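You operate a simulated robot arm through the tools that you are given. There is no shell and no other tool.

The job below is to be done with a simulated robot arm. You get a single attempt, and the scene is never put back.

## Task
Put things in order on the steel table. At the end: the red cup brush stands where the yellow box (marked "REGULATOR") stood; the black rubber stand stands where the blue starter case stood; the yellow box from the steel table stands where the grey starter case stood; the grey starter case stands where the black rubber stand stood; the blue starter case is on the black tray; whatever was shut is shut again. Leave all else as you found it, and nothing knocked over.

It is judged by the outcome, as a careful person would: the job done as asked, and still so three seconds after it is handed in. It fails if anything else is knocked over, pushed out of place, dropped, spilled or broken.

## Robot
A 7-joint arm with a two-finger parallel gripper, fixed in place. Base frame: the origin is at the foot of the arm, x ahead of it, y to its left, z up; the work surface is at about z = 0. Readings come in cm, degrees, newtons and seconds.
With the tool pointing down near the work surface it reaches from about 24 to 62 cm from the base axis. Its first joint turns from -66.0 to 66.0 degrees. Payload 2.6 kg.
Tool frame: the origin (TCP) lies between the finger pads and is the grasp point; the fingertips stand 3 cm ahead of it; z points along the fingers, y is the line along which they close. Largest opening 9.4 cm; finger width 2.8, thickness 1; the body of the gripper, 5 by 9.6 cm, starts 5.5 cm behind the TCP.
Orientation is that of the tool frame in the base frame, as [roll, pitch, yaw] about the fixed x, y, z axes, in that order (R = Rz(yaw) Ry(pitch) Rx(roll)). With the fingers straight down and closing along the base's y, the tool's x points along the base's -x, its y along +y and its z along -z.

## Interface
- The arm moves only by the tool drive_tool. Its argument "series" is a list that holds one entry, the list of rows, each a list of 7 numbers: the gripper command, from -1 (fully open) to 1 (shut), values between in proportion, then the shift along the tool's x, y, z in cm, then the turn, a rotation vector about the tool's x, y, z in degrees. In form: [[[gripper, x, y, z, rx, ry, rz], ...]]. A call has 1 to 20 rows; each row shifts and turns the commanded pose from where the row before left it, along the tool's axes as they then stand. Rows are played at 5 a second. More than 5 cm and 8.6 degrees between two rows, or a gripper value outside its range, and nothing of the call is played. Where a pose cannot be reached the arm comes as near as it can. A force on the tool above 40 N (or 10 N above the force at the start of the call, whichever is more), or a blocked arm, ends the call early, and 0.2 s more pass. Each finger travels about 7.2 cm/s and halts on what it meets, pressing with about 23 N; the grip force reading is that of the motor and also rises with nothing between the fingers. The clock runs only during rows and for 0.2 s after the last one: add rows that do not move to give the fingers time. It gives the time, the measured TCP pose, the force on the tool (base axes), the opening and the grip force at its end, in the units of the frame above (readings bear some noise), with the torque about the TCP (base axes, N m) and any sound that the robot's microphone picked up, and new pictures: "views" is both (left out), scene, wrist or none.
- Cameras (640 x 400 px; columns grow to the right, rows downward): "scene" is fixed at [1.34, 42.25, 55.23]; the picture's right is [-0.92, -0.39, 0.00], its down [-0.26, 0.62, -0.74] and it looks along [0.29, -0.68, -0.67] (base axes); focal length 309 px, centre (320, 200). "wrist" rides on the gripper at [7.6, 1.4, -10.3] in the tool frame; the picture's right is [-0.18, 0.98, 0.00], its down [-0.75, -0.14, -0.64] and it looks along [-0.63, -0.12, 0.77] (tool axes); focal length 243 px, centre (320, 200). There is no depth. A picture from a camera that has moved, and an enlarged one, comes with that camera's place and axes in the base frame and with its lens.
- close_up(camera, box): a new picture of the part [left, top, right, bottom] of that camera's present view, enlarged. The clock stands still meanwhile.
- hand_in(): hands the job in; it is judged then, once.

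Nothing tells you positions but the pictures and the camera data. Unless the task says otherwise, let go and move clear before handing in.

The tools are called after "Request:" as a command line: name --argument value ..., lists and objects as JSON in quotes. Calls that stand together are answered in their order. drive_tool: Moves the arm, as the interface text tells. Its arguments: {"type":"object","properties":{"series":{"type":"array"},"views":{"type":"string","enum":["both","scene","wrist","none"]}},"required":["series"]} The other tools are called the same way: close_up (camera, box) takes an enlarged picture of a part of a camera's view; hand_in () hands the job in.

At the start:

```text
t: 0.0
ee_pos: [32.95, 11.27, 30.05]
ee_rot: [-179.9, 0.0, -180.0]
contact_force: [0.7, 0.1, -0.2]
wrist_torque: [-0.02, 0.0, 0.0]
gripper_width: 9.43
gripper_force: 0.1
```

scene: 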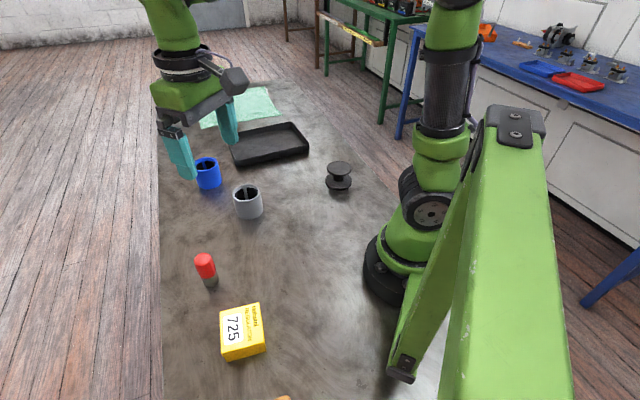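
wrist: 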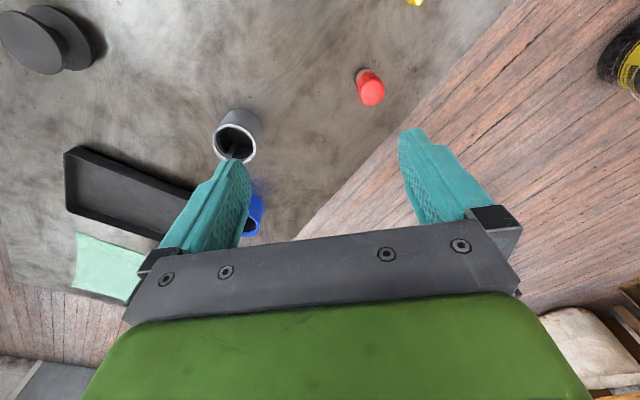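

The scene shows the yellow box, red brush, grey and blue starter cases, black rubber stand and the black tray on the steel table. I'll look closer before moving.

Request:
close_up --camera "scene" --box '[150, 80, 310, 180]'

Request:
close_up --camera "scene" --box '[170, 150, 370, 275]'

Request:
close_up --camera "scene" --box '[160, 240, 320, 400]'

Request:
close_up --camera "wrist" --box '[0, 0, 320, 200]'

```text
4.00 times, centred on (230, 130) of scene
camera zoom: at [1.34, 42.25, 55.23], right [-0.92, -0.39, 0.0], down [-0.26, 0.62, -0.74], along [0.29, -0.68, -0.67], focal length 1236 px, centre (680, 480)
```

zoom: 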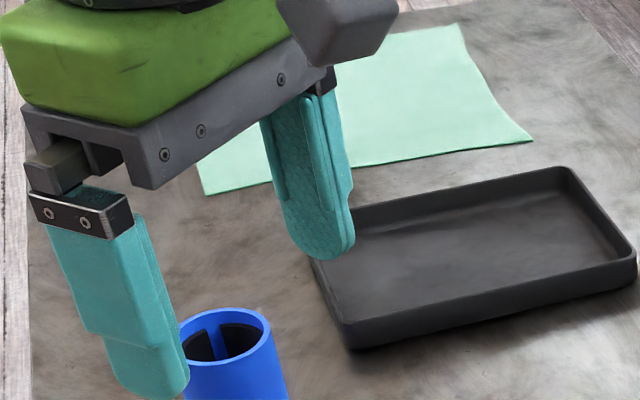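

```text
3.20 times, centred on (270, 212) of scene
camera zoom: at [1.34, 42.25, 55.23], right [-0.92, -0.39, 0.0], down [-0.26, 0.62, -0.74], along [0.29, -0.68, -0.67], focal length 988 px, centre (480, 160)
```

zoom: 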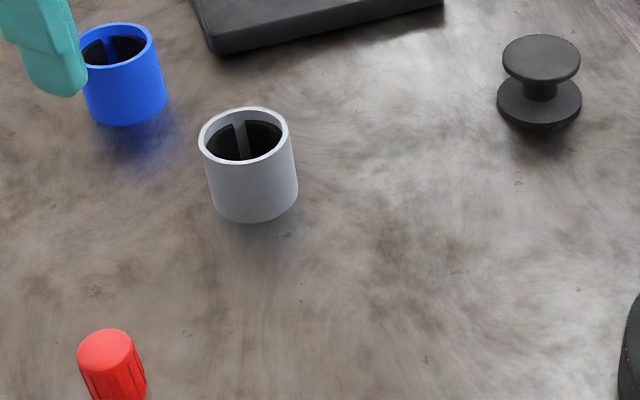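

```text
2.50 times, centred on (240, 320) of scene
camera zoom: at [1.34, 42.25, 55.23], right [-0.92, -0.39, 0.0], down [-0.26, 0.62, -0.74], along [0.29, -0.68, -0.67], focal length 772 px, centre (520, -100)
```

zoom: 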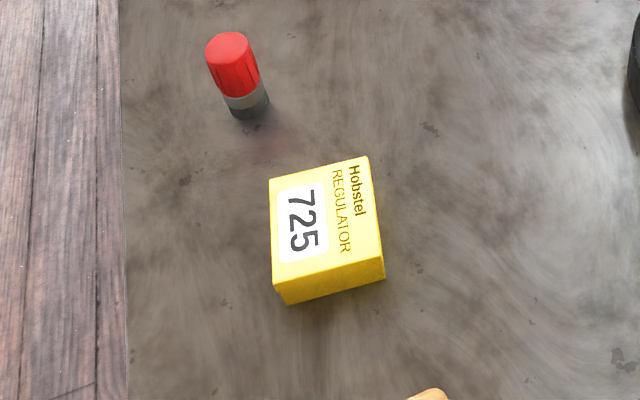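

```text
2.00 times, centred on (160, 100) of wrist
camera zoom: at [25.32, 12.82, 40.5], right [0.18, 0.98, 0.0], down [0.75, -0.14, 0.64], along [0.63, -0.12, -0.77], focal length 485 px, centre (640, 400)
```

zoom: 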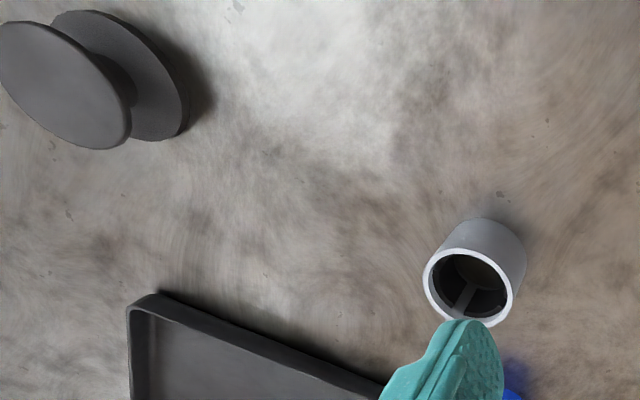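

Estimates on the table (cm): blue case ≈ (57,-8), grey ≈ (40,-3), stand ≈ (23,-23), box ≈ (24,25), brush ≈ (36,18), tray centre ≈ (52,-32). I'll hover over the blue case first to measure with the wrist camera.

Request:
drive_tool --series '[[[-1, -3, -2.4, 1.7, 0, 0, 0], [-1, -3, -2.4, 1.7, 0, 0, 0], [-1, -3, -2.4, 1.7, 0, 0, 0], [-1, -3, -2.4, 1.7, 0, 0, 0], [-1, -3, -2.4, 1.7, 0, 0, 0], [-1, -3, -2.4, 1.7, 0, 0, 0], [-1, -3, -2.4, 1.7, 0, 0, 0], [-1, -3, -2.4, 1.7, 0, 0, 0], [-1, 0, 0, 0, 0, 0, 0], [-1, 0, 0, 0, 0, 0, 0]]]'

```text
t: 2.2
ee_pos: [57.13, -7.7, 16.6]
ee_rot: [-180.0, 0.0, 179.9]
contact_force: [-0.1, -0.3, -0.7]
wrist_torque: [0.04, 0.03, 0.01]
gripper_width: 9.4
gripper_force: 0.1
camera wrist: at [49.4, -6.24, 26.91], right [0.18, 0.98, 0.0], down [0.75, -0.14, 0.64], along [0.63, -0.12, -0.77], focal length 243 px, centre (320, 200)
```

scene: 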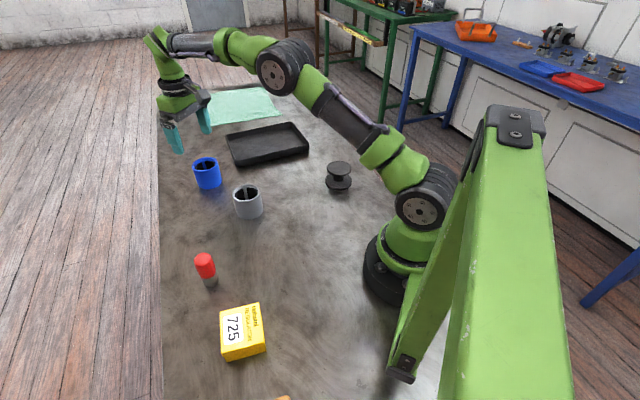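
wrist: 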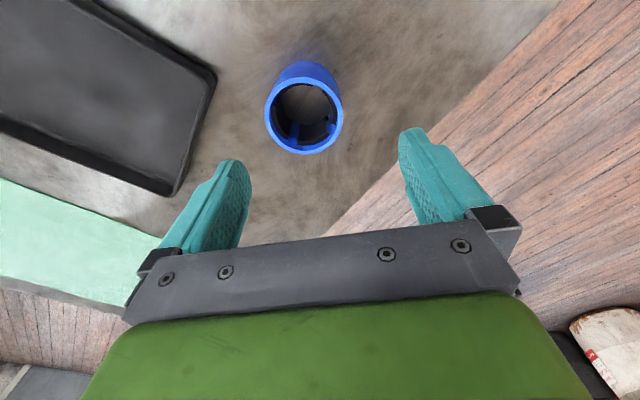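

The blue case is slightly to the left of the gripper's middle line. I'll zoom in to get its centre precisely and check the tray.

Request:
close_up --camera "wrist" --box '[240, 40, 400, 170]'

Request:
close_up --camera "scene" --box '[180, 140, 280, 230]'

Request:
close_up --camera "scene" --box '[200, 80, 380, 200]'

```text
3.08 times, centred on (320, 105) of wrist
camera zoom: at [49.4, -6.24, 26.91], right [0.18, 0.98, 0.0], down [0.75, -0.14, 0.64], along [0.63, -0.12, -0.77], focal length 746 px, centre (320, 492)
```

zoom: 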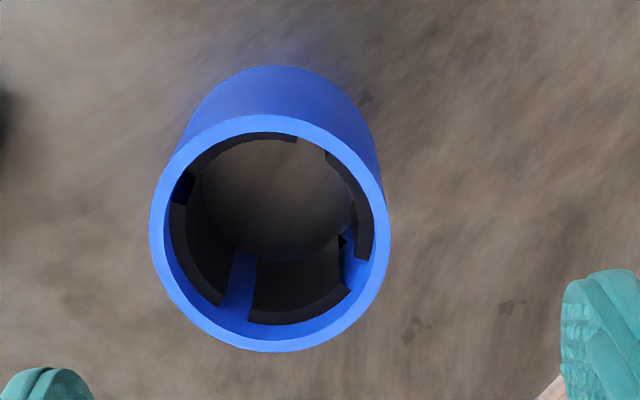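

```text
4.44 times, centred on (230, 185) of scene
camera zoom: at [1.35, 42.25, 55.23], right [-0.92, -0.39, 0.0], down [-0.26, 0.62, -0.74], along [0.29, -0.68, -0.67], focal length 1373 px, centre (720, 267)
```

zoom: 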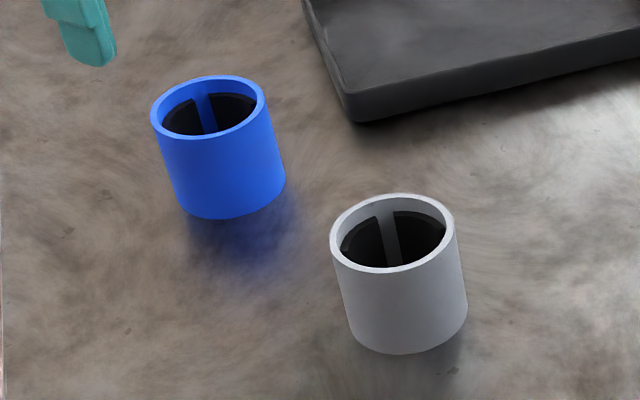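

```text
3.33 times, centred on (290, 140) of scene
camera zoom: at [1.35, 42.25, 55.23], right [-0.92, -0.39, 0.0], down [-0.26, 0.62, -0.74], along [0.29, -0.68, -0.67], focal length 1030 px, centre (420, 400)
```

zoom: 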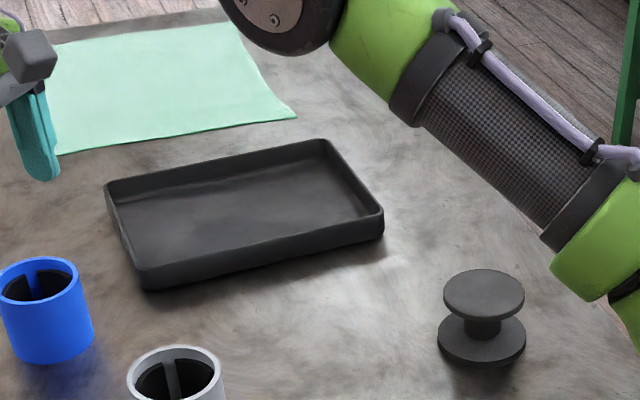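

Blue case centre ≈ (56.8,-8.8), about 6.7 wide and 6.2 tall. I'll line up over it and lower part way to check.

Request:
drive_tool --series '[[[-1, 0.3, -1.1, 0, 0, 0, 0], [-1, 0, 0, 2.5, 0, 0, 0], [-1, 0, 0, 2.5, 0, 0, 0], [-1, 0, 0, 1.0, 0, 0, 0], [-1, 0, 0, 0, 0, 0, 0]]]'

```text
t: 3.4
ee_pos: [56.84, -8.97, 10.67]
ee_rot: [-180.0, 0.0, 179.9]
contact_force: [0.3, 0.0, -0.4]
wrist_torque: [0.02, 0.01, -0.02]
gripper_width: 9.42
gripper_force: 0.1
camera wrist: at [49.1, -7.35, 20.99], right [0.18, 0.98, 0.0], down [0.75, -0.14, 0.64], along [0.63, -0.12, -0.77], focal length 243 px, centre (320, 200)
```

scene: 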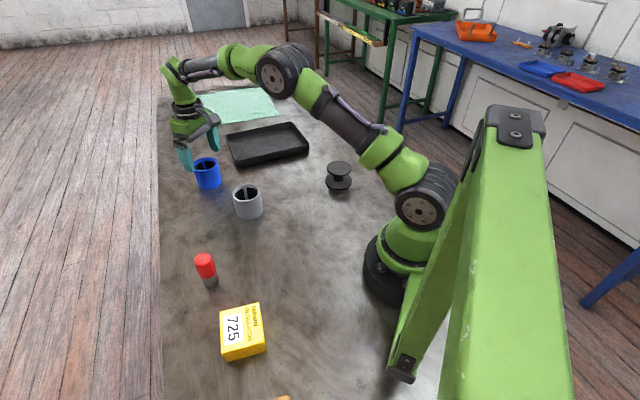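
wrist: 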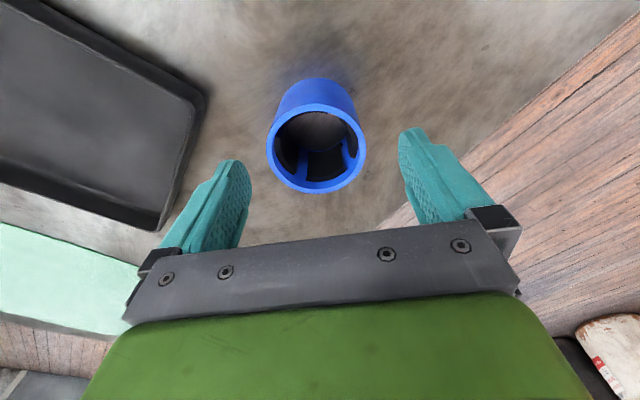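

The case is centred between the fingers. I'll lower onto it, close, and then lift a little.

Request:
drive_tool --series '[[[-1, 0, -0.1, 2.5, 0, 0, 0], [-1, 0, 0, 2.5, 0, 0, 0], [-1, 0, 0, 1.3, 0, 0, 0], [-1, 0, 0, 0, 0, 0, 0], [0.6, 0, 0, 0, 0, 0, 0], [0.6, 0, 0, 0, 0, 0, 0], [0.6, 0, 0, 0, 0, 0, 0], [0.6, 0, 0, 0, 0, 0, 0]]]'

```text
t: 5.2
ee_pos: [56.7, -9.01, 4.27]
ee_rot: [-179.9, 0.1, 179.9]
contact_force: [-0.8, -2.3, -0.5]
wrist_torque: [-0.21, -0.07, -0.05]
gripper_width: 7.05
gripper_force: 23.4
camera wrist: at [49.04, -7.49, 14.65], right [0.18, 0.98, 0.0], down [0.75, -0.14, 0.64], along [0.63, -0.12, -0.77], focal length 243 px, centre (320, 200)
```

scene: 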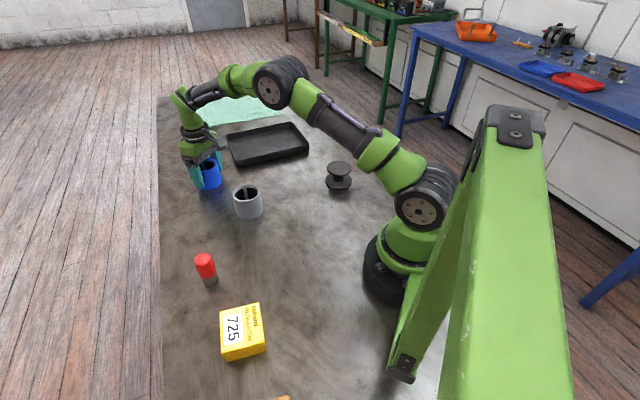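
wrist: 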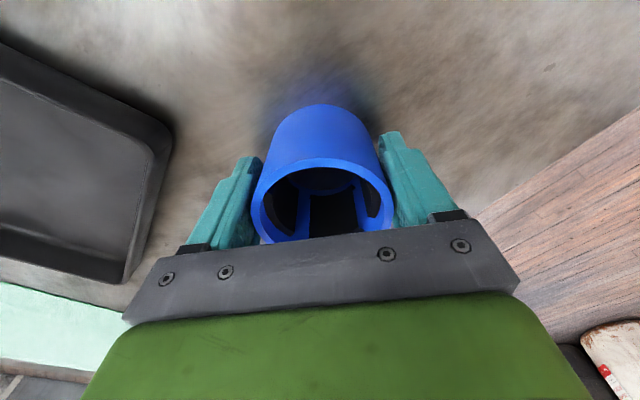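

Gripped at about 7 cm width. Next I lift straight up and carry it over the tray, target ≈ (48.5,-33.3).

Request:
drive_tool --series '[[[0.6, 0, 0, -1.5, 0, 0, 0], [0.6, 0, 0, -2.5, 0, 0, 0], [0.6, 0, 0, -3, 0, 0, 0], [0.6, 0, 0, -2, 0, 0, 0], [0.6, 0.82, -2.43, 0, 0, 0, 0], [0.6, 0.82, -2.43, 0, 0, 0, 0], [0.6, 0.82, -2.43, 0, 0, 0, 0], [0.6, 0.82, -2.43, 0, 0, 0, 0], [0.6, 0.82, -2.43, 0, 0, 0, 0], [0.6, 0.82, -2.43, 0, 0, 0, 0], [0.6, 0.82, -2.43, 0, 0, 0, 0], [0.6, 0.82, -2.43, 0, 0, 0, 0], [0.6, 0.82, -2.43, 0, 0, 0, 0], [0.6, 0.82, -2.43, 0, 0, 0, 0], [0.6, 0, 0, 0, 0, 0, 0]]]'

Request:
drive_tool --series '[[[0.6, 0, 0, 0, 0, 0, 7.5], [0.6, 0, 0, 0, 0, 0, 7.5], [0.6, 0, 0, 0, 0, 0, 7.5], [0.6, 0, 0, 0, 0, 0, 7.5], [0.6, 0, 0, 0, 0, 0, 7.5], [0.6, 0, 0, 0, 0, 0, 7.5], [0.6, 0, 0, 0, 0, 0, 0]]]'

```text
t: 8.4
ee_pos: [48.61, -33.32, 13.31]
ee_rot: [-179.9, -0.1, -180.0]
contact_force: [0.0, 1.0, -6.6]
wrist_torque: [-0.01, 0.02, -0.01]
gripper_width: 7.06
gripper_force: 22.8
camera wrist: at [40.92, -31.78, 23.65], right [0.18, 0.98, 0.0], down [0.75, -0.14, 0.64], along [0.63, -0.12, -0.77], focal length 243 px, centre (320, 200)
```

scene: 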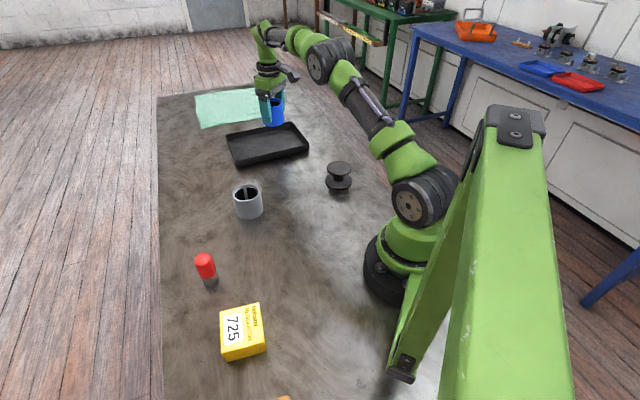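
wrist: 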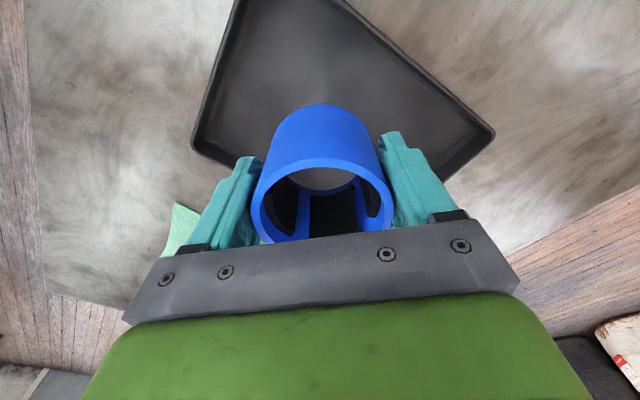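

```text
t: 10.0
ee_pos: [48.66, -33.34, 13.42]
ee_rot: [180.0, -0.1, 134.9]
contact_force: [-0.6, -0.5, -7.1]
wrist_torque: [0.05, 0.03, 0.01]
gripper_width: 7.08
gripper_force: 22.5
camera wrist: at [44.12, -26.87, 23.61], right [0.83, 0.56, 0.0], down [0.43, -0.63, 0.64], along [0.36, -0.53, -0.77], focal length 243 px, centre (320, 200)
```

scene: 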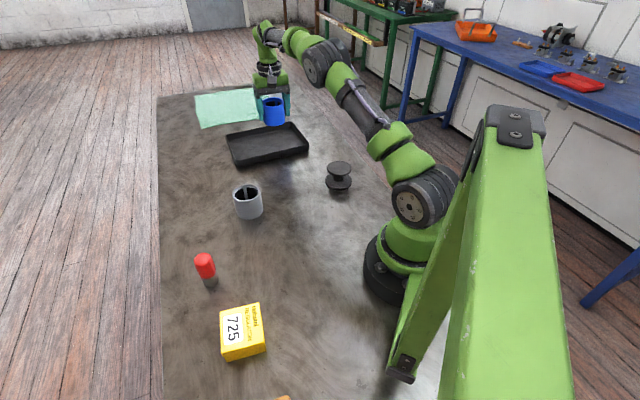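
wrist: 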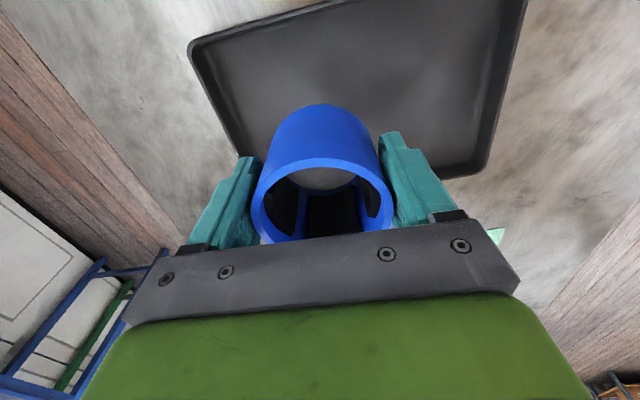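

The tray sits under the case with clearance on all sides. I'll lower toward the tray floor.

Request:
drive_tool --series '[[[0.6, 0, 0, 2.5, 0, 0, 0], [0.6, 0, 0, 2.5, 0, 0, 0], [0.6, 0, 0, 2, 0, 0, 0], [0.6, 0, 0, 0.8, 0, 0, 0], [0.6, 0, 0, 0, 0, 0, 0], [0.6, 0, 0, 0, 0, 0, 0]]]'

```text
t: 11.4
ee_pos: [48.67, -33.4, 5.55]
ee_rot: [180.0, 0.0, 135.0]
contact_force: [-0.3, 0.1, -6.9]
wrist_torque: [0.05, 0.03, 0.03]
gripper_width: 7.06
gripper_force: 23.4
camera wrist: at [44.2, -26.92, 15.76], right [0.82, 0.57, 0.0], down [0.43, -0.63, 0.64], along [0.36, -0.53, -0.77], focal length 243 px, centre (320, 200)
```

scene: 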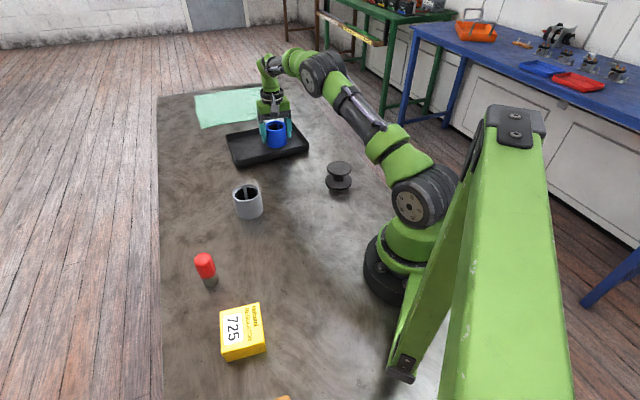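
wrist: 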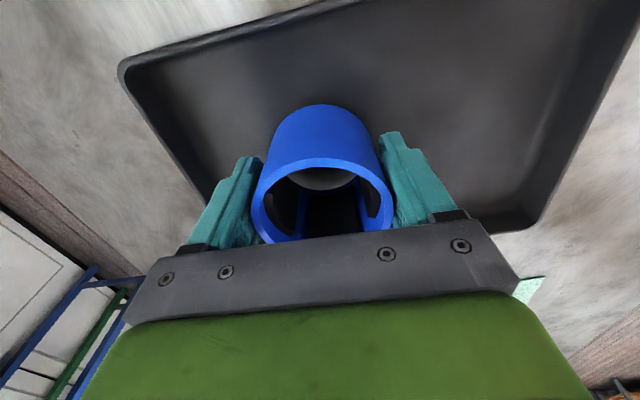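

Request:
drive_tool --series '[[[0.6, 0, 0, 0.3, 0, 0, 0], [0.6, 0, 0, 0.2, 0, 0, 0], [0.6, 0, 0, 0, 0, 0, 0]]]' --views "none"

Request:
drive_tool --series '[[[0.6, 0, 0, 0.15, 0, 0, 0], [0.6, 0, 0, 0, 0, 0, 0]]]' --views "none"

```text
t: 12.2
ee_pos: [48.58, -33.29, 4.95]
ee_rot: [-180.0, 0.0, 135.0]
contact_force: [0.2, -0.3, -7.3]
wrist_torque: [0.04, 0.04, 0.0]
gripper_width: 7.06
gripper_force: 23.2
```

```text
t: 12.8
ee_pos: [48.57, -33.29, 4.79]
ee_rot: [180.0, -0.1, 135.0]
contact_force: [0.6, -0.3, -7.0]
wrist_torque: [0.01, 0.04, 0.04]
gripper_width: 7.05
gripper_force: 22.8
```

No contact yet, so I'll keep lowering in small steps.

Request:
drive_tool --series '[[[0.6, 0, 0, 0.12, 0, 0, 0], [0.6, 0, 0, 0, 0, 0, 0]]]' --views "none"

Request:
drive_tool --series '[[[0.6, 0, 0, 0.12, 0, 0, 0], [0.6, 0, 0, 0, 0, 0, 0]]]' --views "wrist"

```text
t: 13.4
ee_pos: [48.69, -33.25, 4.71]
ee_rot: [-180.0, 0.0, 135.0]
contact_force: [-2.6, 0.2, -1.3]
wrist_torque: [0.14, 0.22, 0.01]
gripper_width: 7.04
gripper_force: 22.4
```

```text
t: 14.0
ee_pos: [48.57, -33.33, 4.74]
ee_rot: [180.0, 0.2, 135.1]
contact_force: [0.7, -0.9, 8.9]
wrist_torque: [0.26, 0.37, 0.02]
gripper_width: 7.04
gripper_force: 22.6
camera wrist: at [44.14, -26.86, 15.03], right [0.82, 0.57, 0.0], down [0.43, -0.63, 0.64], along [0.37, -0.53, -0.76], focal length 243 px, centre (320, 200)
```

wrist: 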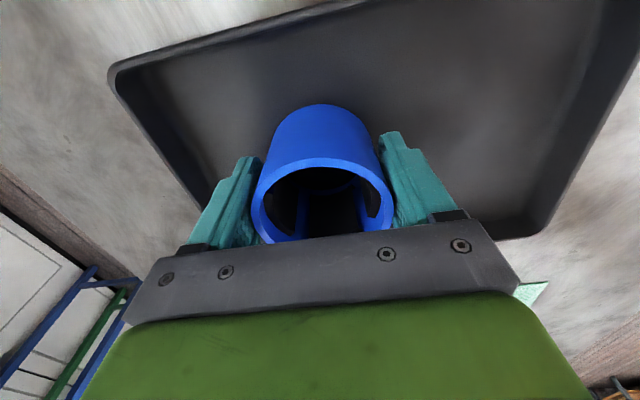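

Contact with the tray floor is felt (+9 N). I'll open and rise straight up.

Request:
drive_tool --series '[[[0.4, 0, 0, -0.08, 0, 0, 0], [-0.9, 0, 0, 0, 0, 0, 0], [-0.9, 0, 0, 0, 0, 0, 0], [-0.9, 0, 0, 0, 0, 0, 0], [-0.9, 0, 0, -2, 0, 0, 0], [-0.9, 0, 0, -3, 0, 0, 0], [-0.9, 0, 0, -3, 0, 0, 0], [-0.9, 0, 0, -3, 0, 0, 0], [-0.9, 0, 0, 0, 0, 0, 0]]]'

```text
t: 16.0
ee_pos: [48.5, -33.41, 15.58]
ee_rot: [180.0, -0.1, 134.9]
contact_force: [0.2, -0.1, -0.8]
wrist_torque: [0.02, 0.01, 0.01]
gripper_width: 8.9
gripper_force: 0.0
camera wrist: at [44.04, -26.98, 25.97], right [0.82, 0.57, 0.0], down [0.43, -0.63, 0.64], along [0.36, -0.53, -0.77], focal length 243 px, centre (320, 200)
```

scene: 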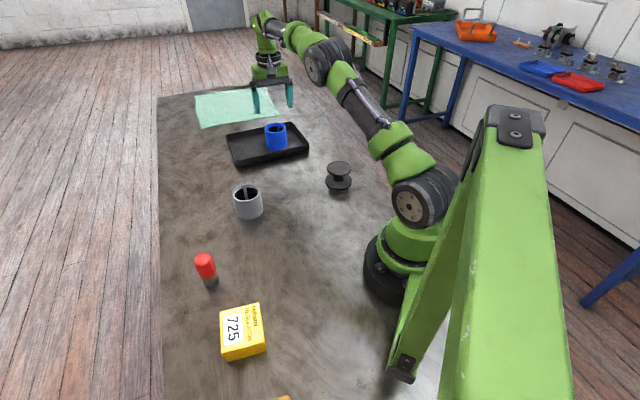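
wrist: 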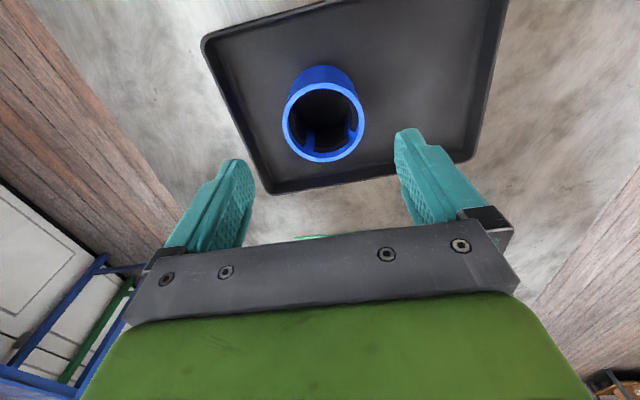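

Blue case now stands on the tray. I'll use its known position to calibrate the scene camera.

Request:
close_up --camera "scene" --box '[220, 100, 320, 180]'

Request:
close_up --camera "scene" --box '[290, 140, 390, 220]'

Request:
close_up --camera "scene" --box '[190, 160, 310, 240]'

Request:
close_up --camera "scene" --box '[170, 240, 290, 370]'

```text
5.00 times, centred on (270, 140) of scene
camera zoom: at [1.34, 42.25, 55.23], right [-0.92, -0.39, 0.0], down [-0.26, 0.62, -0.74], along [0.29, -0.68, -0.67], focal length 1544 px, centre (570, 500)
```

zoom: 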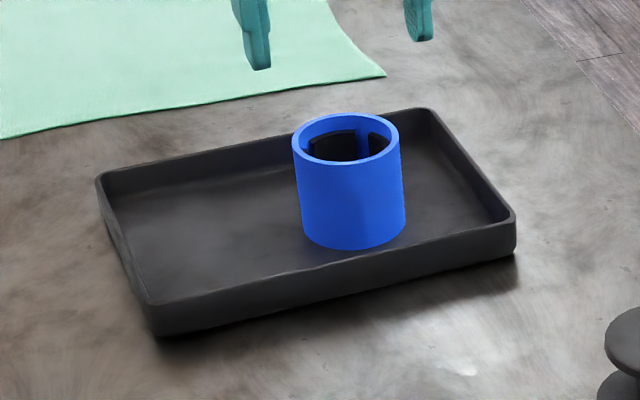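

```text
5.00 times, centred on (340, 180) of scene
camera zoom: at [1.34, 42.25, 55.23], right [-0.92, -0.39, 0.0], down [-0.26, 0.62, -0.74], along [0.29, -0.68, -0.67], focal length 1544 px, centre (220, 300)
```

zoom: 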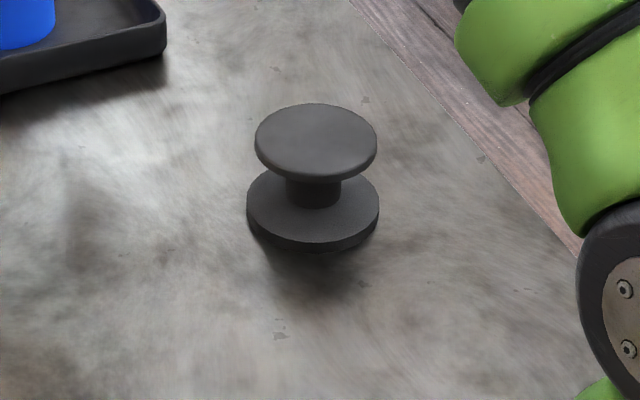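

```text
5.00 times, centred on (250, 200) of scene
camera zoom: at [1.34, 42.25, 55.23], right [-0.92, -0.39, 0.0], down [-0.26, 0.62, -0.74], along [0.29, -0.68, -0.67], focal length 1544 px, centre (670, 200)
```

zoom: 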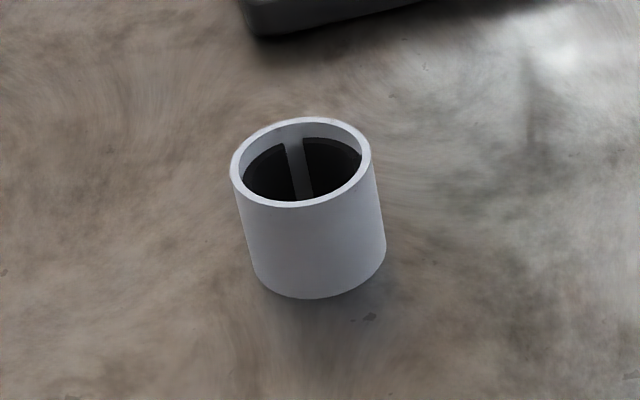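

```text
3.08 times, centred on (230, 305) of scene
camera zoom: at [1.34, 42.25, 55.23], right [-0.92, -0.39, 0.0], down [-0.26, 0.62, -0.74], along [0.29, -0.68, -0.67], focal length 950 px, centre (597, -123)
```

zoom: 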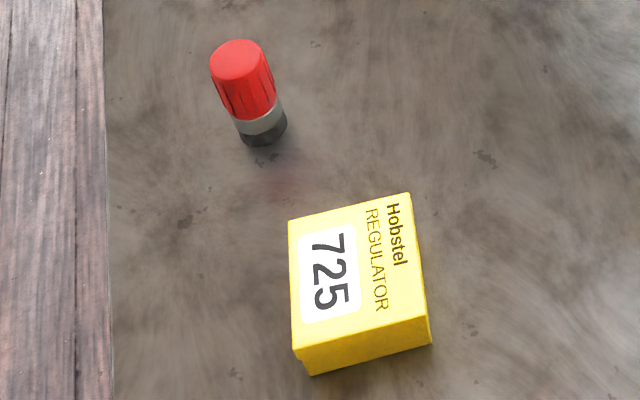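

Calibration agrees well; blue's original spot was ≈ (56.9,-9.0). Next I go above the black stand, estimated at (23.0,-22.3), height ~5.

Request:
drive_tool --series '[[[-1, 3.24, -1.27, 0, 0, 0, 0], [-1, 3.24, -1.27, 0, 0, 0, 0], [-1, 3.24, -1.27, 0, 0, 0, 0], [-1, 3.24, -1.27, 0, 0, 0, 0], [-1, 3.24, -1.27, 0, 0, 0, 0], [-1, 3.24, -1.27, 0, 0, 0, 0], [-1, 3.24, -1.27, 0, 0, 0, 0], [-1, 3.24, -1.27, 0, 0, 0, 0], [-1, 0, 0, 0, 0, 0, 0], [-1, 0, 0, 0, 0, 0, 0]]]'

Request:
close_up --camera "wrist" --box '[200, 20, 440, 170]'

```text
t: 18.2
ee_pos: [23.0, -22.22, 15.64]
ee_rot: [180.0, 0.0, 135.1]
contact_force: [0.2, -0.5, 0.3]
wrist_torque: [0.01, -0.02, -0.01]
gripper_width: 9.41
gripper_force: 0.1
camera wrist: at [18.57, -15.87, 25.99], right [0.82, 0.57, 0.0], down [0.43, -0.63, 0.64], along [0.36, -0.53, -0.77], focal length 243 px, centre (320, 200)
```

scene: 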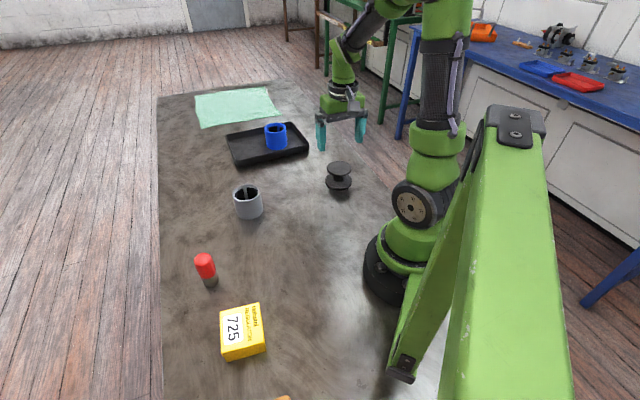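
wrist: 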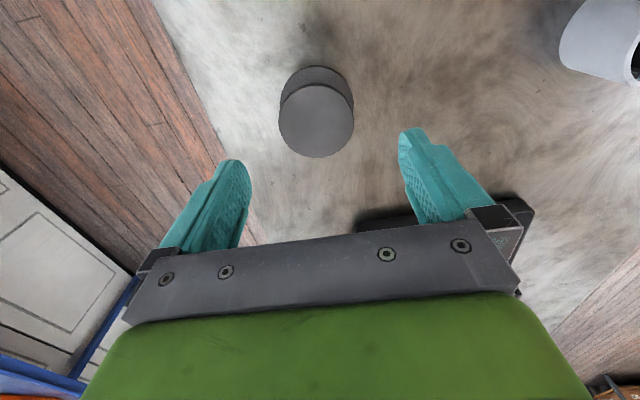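

```text
2.67 times, centred on (320, 95) of wrist
camera zoom: at [18.57, -15.87, 25.99], right [0.82, 0.57, 0.0], down [0.43, -0.63, 0.64], along [0.36, -0.53, -0.77], focal length 647 px, centre (320, 480)
```

zoom: 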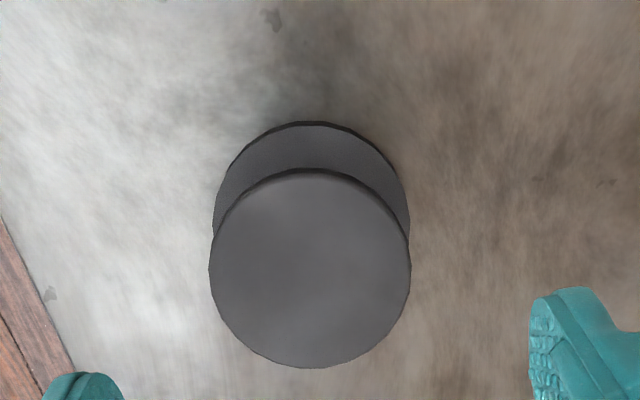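

The stand is a bit further out than the tool. I'll shift slightly and come down to take it by its top disc.

Request:
drive_tool --series '[[[-1, -0.35, -0.4, 2, 0, 0, 0], [-1, 0, 0, 2, 0, 0, 0], [-1, 0, 0, 1.5, 0, 0, 0], [-1, 0, 0, 0, 0, 0, 0], [-1, 0, 0, 0, 0, 0, 0]]]'

Request:
close_up --camera "scene" --box '[290, 100, 410, 200]'

```text
t: 19.4
ee_pos: [22.93, -22.75, 10.12]
ee_rot: [-180.0, 0.0, 135.1]
contact_force: [-0.1, 0.0, -0.9]
wrist_torque: [0.0, 0.0, 0.04]
gripper_width: 9.41
gripper_force: 0.0
camera wrist: at [18.53, -16.34, 20.45], right [0.82, 0.57, 0.0], down [0.43, -0.63, 0.64], along [0.36, -0.53, -0.77], focal length 243 px, centre (320, 200)
```

scene: 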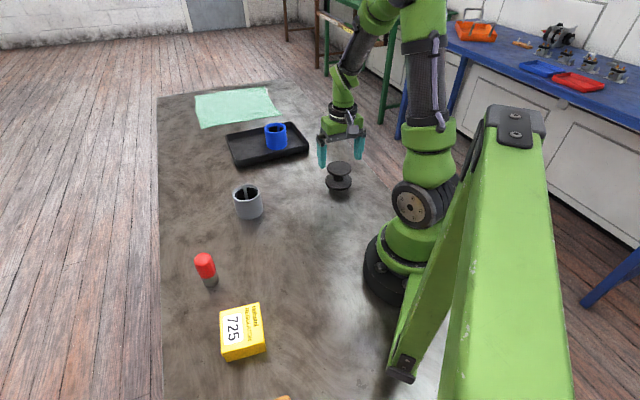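
wrist: 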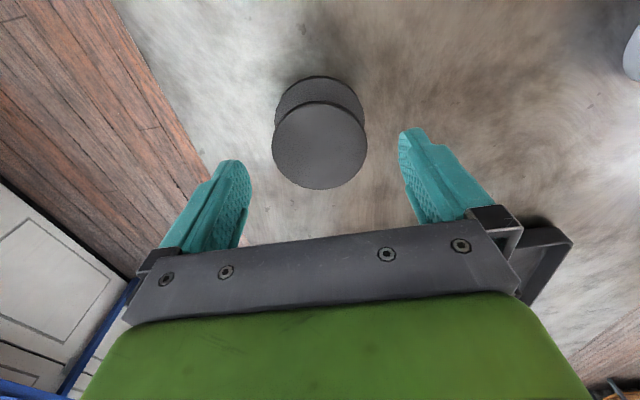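

```text
4.00 times, centred on (350, 150) of scene
camera zoom: at [1.34, 42.25, 55.23], right [-0.92, -0.39, 0.0], down [-0.26, 0.62, -0.74], along [0.29, -0.68, -0.67], focal length 1236 px, centre (200, 400)
```

zoom: 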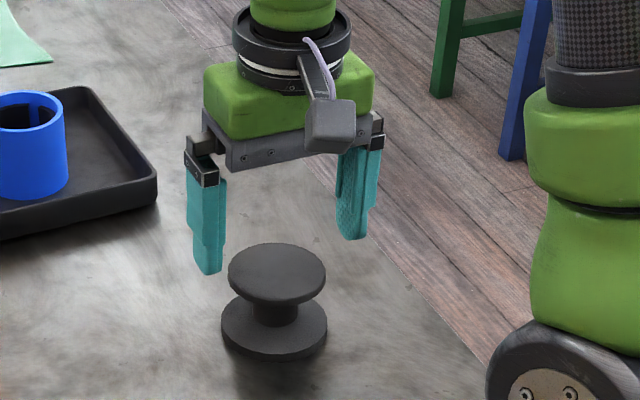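

Well aligned. I'll descend to the top disc and grip.

Request:
drive_tool --series '[[[-1, -0.1, 0, 2, 0, 0, 0], [-1, 0, 0, 2, 0, 0, 0], [-1, 0, 0, 1.3, 0, 0, 0], [-1, 0, 0, 0, 0, 0, 0], [0.6, 0, 0, 0, 0, 0, 0], [0.6, 0, 0, 0, 0, 0, 0], [0.6, 0, 0, 0, 0, 0, 0], [0.6, 0, 0, 0, 0, 0, 0]]]'

Request:
close_up --camera "scene" --box '[290, 100, 410, 200]'

```text
t: 21.2
ee_pos: [23.18, -22.94, 4.94]
ee_rot: [180.0, 0.0, 135.0]
contact_force: [-0.2, 0.4, 0.7]
wrist_torque: [-0.02, 0.0, -0.01]
gripper_width: 6.95
gripper_force: 23.5
camera wrist: at [18.68, -16.49, 15.22], right [0.82, 0.57, 0.0], down [0.43, -0.63, 0.64], along [0.36, -0.53, -0.77], focal length 243 px, centre (320, 200)
```

scene: 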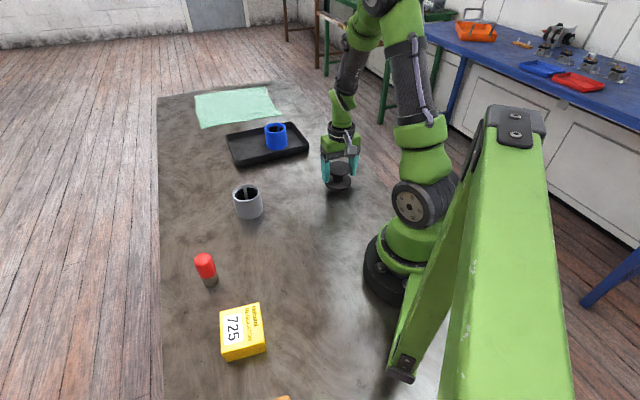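
wrist: 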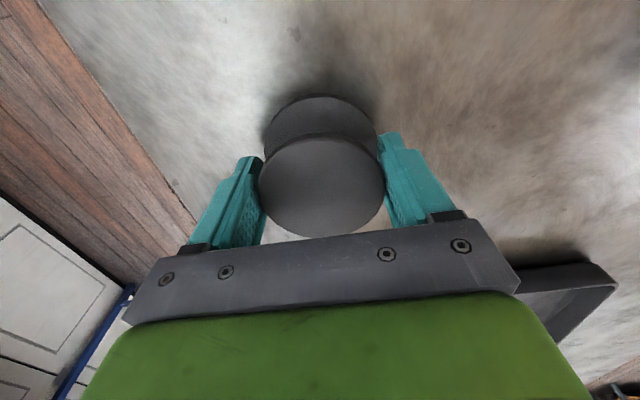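

```text
4.00 times, centred on (350, 150) of scene
camera zoom: at [1.34, 42.25, 55.24], right [-0.92, -0.39, 0.0], down [-0.26, 0.62, -0.74], along [0.29, -0.68, -0.67], focal length 1236 px, centre (200, 400)
```

zoom: 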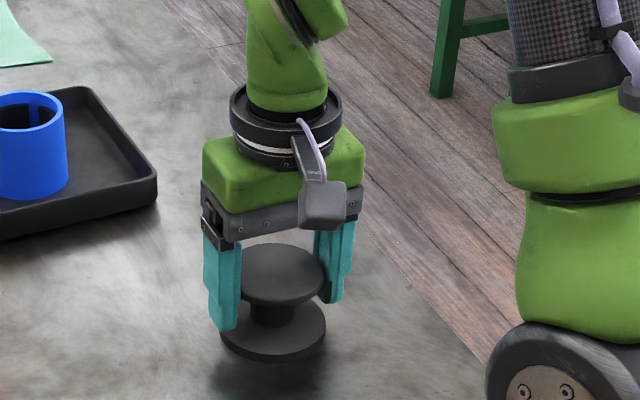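

Gripped by the disc; stand's spot noted as (23.15,-22.95). I'll lift and carry it to blue's old spot.

Request:
drive_tool --series '[[[0.6, 0, 0, -1.5, 0, 0, 0], [0.6, 0, 0, -2.5, 0, 0, 0], [0.6, 0, 0, -3, 0, 0, 0], [0.6, 0, 0, -3, 0, 0, 0], [0.6, -1.167, 2.81, 0, 0, 0, 0], [0.6, -1.167, 2.81, 0, 0, 0, 0], [0.6, -1.167, 2.81, 0, 0, 0, 0], [0.6, -1.167, 2.81, 0, 0, 0, 0], [0.6, -1.167, 2.81, 0, 0, 0, 0], [0.6, -1.167, 2.81, 0, 0, 0, 0], [0.6, -1.167, 2.81, 0, 0, 0, 0], [0.6, -1.167, 2.81, 0, 0, 0, 0], [0.6, -1.167, 2.81, 0, 0, 0, 0], [0.6, -1.167, 2.81, 0, 0, 0, 0], [0.6, -1.167, 2.81, 0, 0, 0, 0], [0.6, -1.167, 2.81, 0, 0, 0, 0], [0.6, 0, 0, 0, 0, 0, 0]]]' --views "both"

Request:
drive_tool --series '[[[0.6, 0, 0, 0, 0, 0, -7.5], [0.6, 0, 0, 0, 0, 0, -7.5], [0.6, 0, 0, 0, 0, 0, -7.5], [0.6, 0, 0, 0, 0, 0, -7.5], [0.6, 0, 0, 0, 0, 0, -7.5], [0.6, 0, 0, 0, 0, 0, -7.5], [0.6, 0, 0, 0, 0, 0, 0]]]'

```text
t: 24.8
ee_pos: [56.61, -8.58, 14.84]
ee_rot: [180.0, 0.0, 135.0]
contact_force: [-0.1, -0.2, -2.5]
wrist_torque: [0.01, -0.01, -0.02]
gripper_width: 6.98
gripper_force: 23.0
camera wrist: at [52.14, -2.23, 25.2], right [0.82, 0.57, 0.0], down [0.43, -0.63, 0.64], along [0.36, -0.53, -0.77], focal length 243 px, centre (320, 200)
```

scene: 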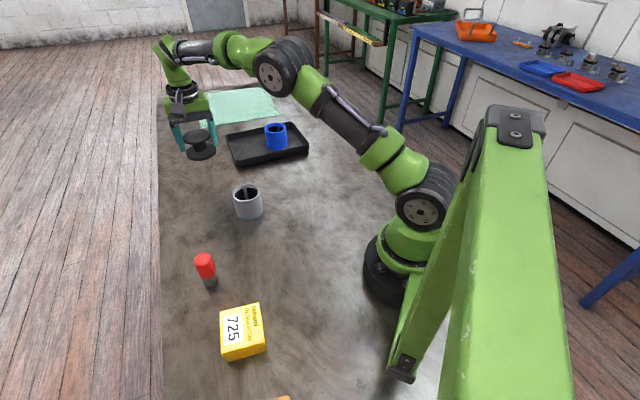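
wrist: 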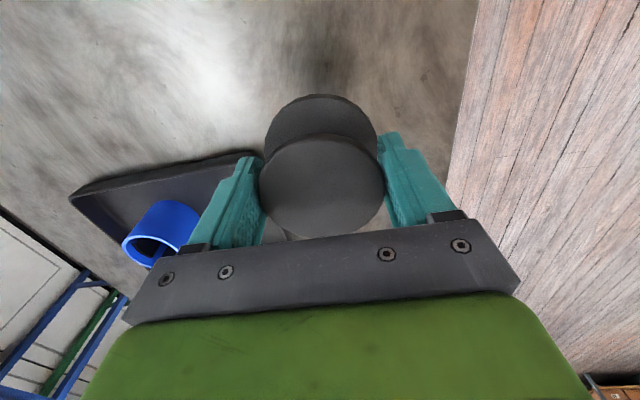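

```text
t: 26.4
ee_pos: [56.78, -8.83, 14.78]
ee_rot: [-180.0, 0.0, -179.9]
contact_force: [0.2, 0.1, -2.5]
wrist_torque: [0.04, 0.01, -0.05]
gripper_width: 6.95
gripper_force: 23.1
camera wrist: at [49.07, -7.38, 25.2], right [0.18, 0.98, 0.0], down [0.75, -0.14, 0.64], along [0.63, -0.12, -0.77], focal length 243 px, centre (320, 200)
```

scene: 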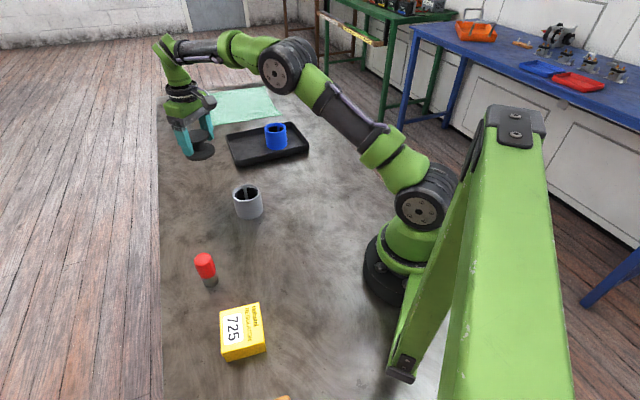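
wrist: 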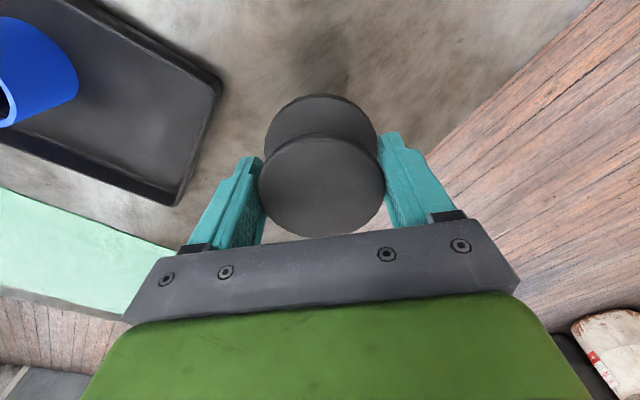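

Over blue's old spot at (56.8,-8.9), stand hanging level. Lowering.

Request:
drive_tool --series '[[[0.6, 0, -0.1, 3, 0, 0, 0], [0.6, 0, 0, 3, 0, 0, 0], [0.6, 0, 0, 2, 0, 0, 0], [0.6, 0, 0, 1, 0, 0, 0], [0.6, 0, 0, 0.3, 0, 0, 0], [0.6, 0, 0, 0, 0, 0, 0]]]'

Request:
drive_tool --series '[[[0.6, 0, 0, 0.2, 0, 0, 0], [0.6, 0, 0, 0.15, 0, 0, 0], [0.6, 0, 0, 0, 0, 0, 0]]]' --views "none"

```text
t: 27.8
ee_pos: [56.94, -8.91, 5.68]
ee_rot: [-180.0, 0.0, 179.9]
contact_force: [-0.1, 0.3, -1.2]
wrist_torque: [-0.03, 0.03, 0.0]
gripper_width: 6.97
gripper_force: 23.5
camera wrist: at [49.13, -7.45, 15.87], right [0.18, 0.98, 0.0], down [0.75, -0.14, 0.64], along [0.63, -0.12, -0.77], focal length 243 px, centre (320, 200)
```

scene: 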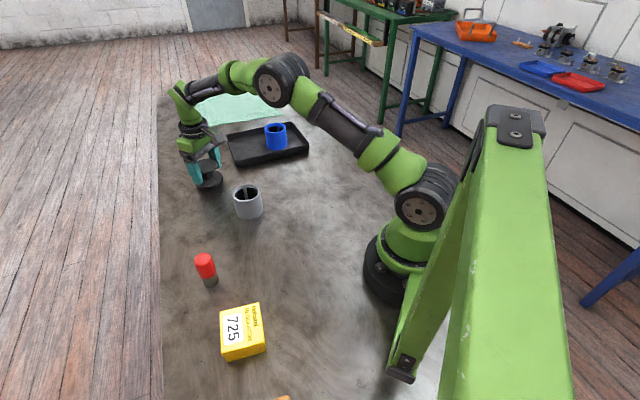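
wrist: 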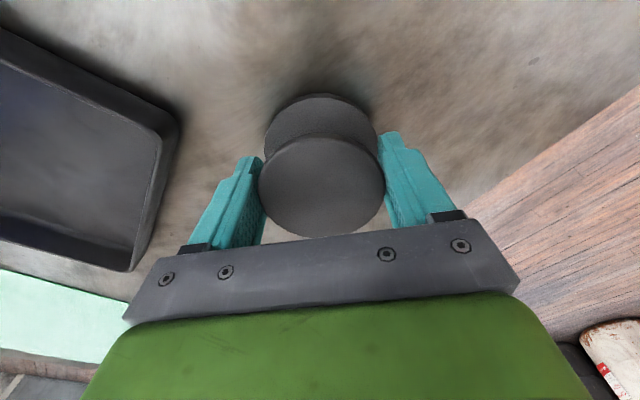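

```text
t: 28.6
ee_pos: [56.77, -8.9, 5.08]
ee_rot: [180.0, 0.0, 180.0]
contact_force: [0.6, 0.3, -2.6]
wrist_torque: [-0.02, 0.0, 0.0]
gripper_width: 6.96
gripper_force: 22.7
```

Request:
drive_tool --series '[[[0.6, 0, 0, 0.1, 0, 0, 0], [0.6, 0, 0, 0, 0, 0, 0]]]' --views "none"

Request:
drive_tool --series '[[[0.6, 0, 0, 0.1, 0, 0, 0], [0.6, 0, 0, 0, 0, 0, 0]]]' --views "none"

```text
t: 29.2
ee_pos: [56.82, -8.85, 5.17]
ee_rot: [-180.0, 0.1, 179.9]
contact_force: [0.1, -0.2, -2.1]
wrist_torque: [0.03, 0.02, 0.0]
gripper_width: 6.95
gripper_force: 22.7
```

```text
t: 29.8
ee_pos: [56.82, -8.98, 5.0]
ee_rot: [-180.0, 0.0, 180.0]
contact_force: [0.1, -0.5, -2.2]
wrist_torque: [0.0, 0.01, 0.01]
gripper_width: 6.93
gripper_force: 22.8
```

Still hanging (-2.2 N), so I'll go on in tiny steps.

Request:
drive_tool --series '[[[0.6, 0, 0, 0.1, 0, 0, 0], [0.6, 0, 0, 0, 0, 0, 0]]]' --views "none"

Request:
drive_tool --series '[[[0.6, 0, 0, 0.1, 0, 0, 0], [0.6, 0, 0, 0, 0, 0, 0]]]' --views "none"

```text
t: 30.4
ee_pos: [56.86, -9.08, 4.87]
ee_rot: [-180.0, 0.0, -180.0]
contact_force: [0.1, -0.7, -2.1]
wrist_torque: [0.04, 0.01, -0.02]
gripper_width: 6.97
gripper_force: 23.0
```

```text
t: 31.0
ee_pos: [56.94, -8.94, 4.91]
ee_rot: [180.0, 0.0, -180.0]
contact_force: [-7.9, 1.1, 7.4]
wrist_torque: [0.11, 0.1, 0.04]
gripper_width: 6.94
gripper_force: 22.9
```

Contact. I'll release and rise.

Request:
drive_tool --series '[[[0.4, 0, 0, -0.05, 0, 0, 0], [-1, 0, 0, 0, 0, 0, 0], [-1, 0, 0, 0, 0, 0, 0], [-1, 0, 0, 0, 0, 0, 0], [-1, 0, 0, -2, 0, 0, 0], [-1, 0, 0, -3, 0, 0, 0], [-1, 0, 0, -3, 0, 0, 0], [-1, 0, 0, -3, 0, 0, 0], [-1, 0, 0, 0, 0, 0, 0]]]'

Request:
close_up --camera "scene" --box '[170, 130, 310, 230]'

```text
t: 33.0
ee_pos: [56.9, -8.76, 15.73]
ee_rot: [-180.0, 0.0, -179.8]
contact_force: [-0.8, -0.4, 0.0]
wrist_torque: [-0.04, 0.0, 0.0]
gripper_width: 9.4
gripper_force: 0.1
camera wrist: at [49.16, -7.38, 26.06], right [0.18, 0.98, 0.0], down [0.75, -0.14, 0.64], along [0.63, -0.12, -0.77], focal length 243 px, centre (320, 200)
```

scene: 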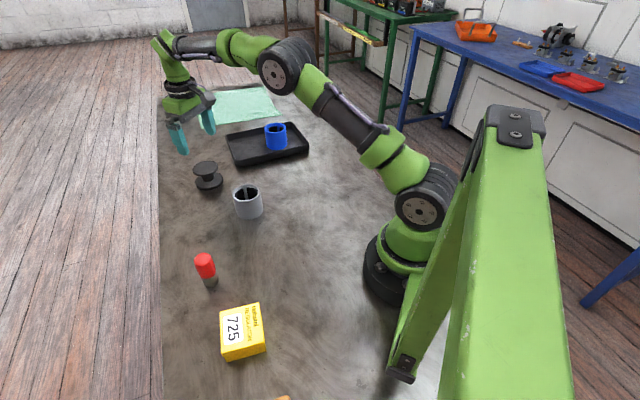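
wrist: 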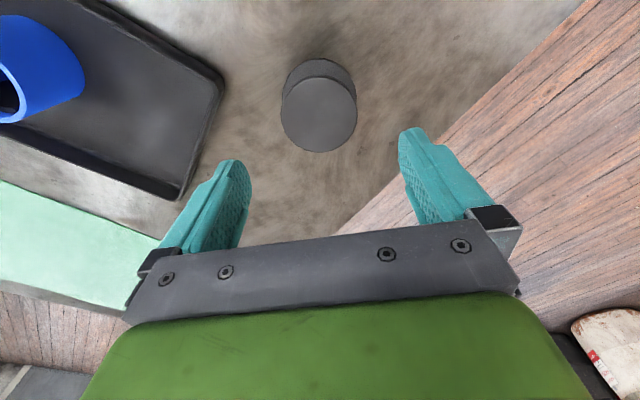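

```text
4.00 times, centred on (240, 180) of scene
camera zoom: at [1.34, 42.25, 55.23], right [-0.92, -0.39, 0.0], down [-0.26, 0.62, -0.74], along [0.29, -0.68, -0.67], focal length 1236 px, centre (640, 280)
```

zoom: 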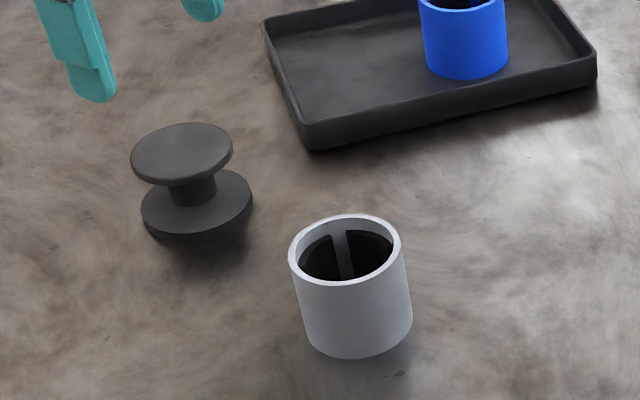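

Stand placed neatly. Next is the grey case, estimated at (40.2,-3.2).

Request:
drive_tool --series '[[[-1, 2.78, 0.95, 0, 0, 0, 0], [-1, 2.78, 0.95, 0, 0, 0, 0], [-1, 2.78, 0.95, 0, 0, 0, 0], [-1, 2.78, 0.95, 0, 0, 0, 0], [-1, 2.78, 0.95, 0, 0, 0, 0], [-1, 2.78, 0.95, 0, 0, 0, 0], [-1, 0, 0, 2.5, 0, 0, 0], [-1, 0, 0, 2.5, 0, 0, 0], [-1, 0, 0, 0, 0, 0, 0], [-1, 0, 0, 0, 0, 0, 0]]]'

Request:
close_up --camera "wrist" --box '[200, 50, 440, 200]'

```text
t: 35.2
ee_pos: [40.1, -3.3, 10.98]
ee_rot: [180.0, 0.0, 180.0]
contact_force: [-0.6, -1.1, -0.7]
wrist_torque: [0.04, -0.01, -0.05]
gripper_width: 9.4
gripper_force: 0.1
camera wrist: at [32.4, -1.92, 21.28], right [0.18, 0.98, 0.0], down [0.75, -0.14, 0.64], along [0.63, -0.12, -0.77], focal length 243 px, centre (320, 200)
```

scene: 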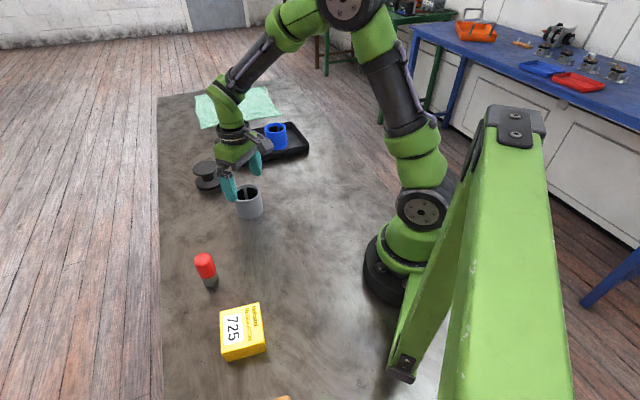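
wrist: 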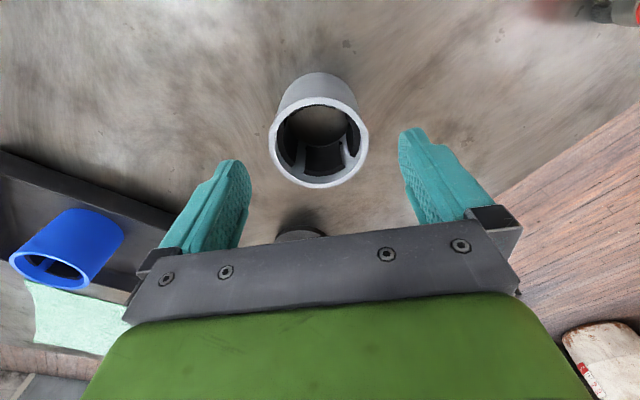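

```text
2.67 times, centred on (320, 125) of wrist
camera zoom: at [32.4, -1.92, 21.28], right [0.18, 0.98, 0.0], down [0.75, -0.14, 0.64], along [0.63, -0.12, -0.77], focal length 647 px, centre (320, 400)
```

zoom: 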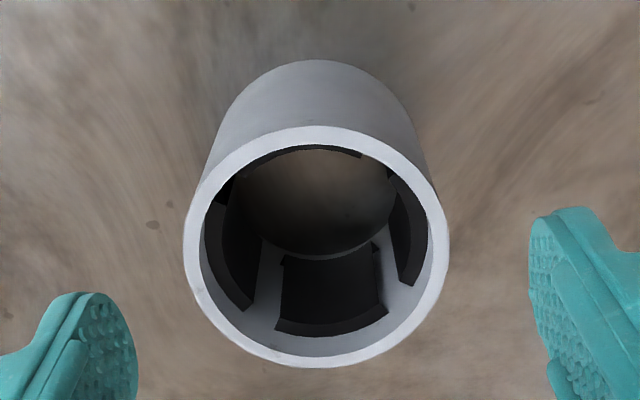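

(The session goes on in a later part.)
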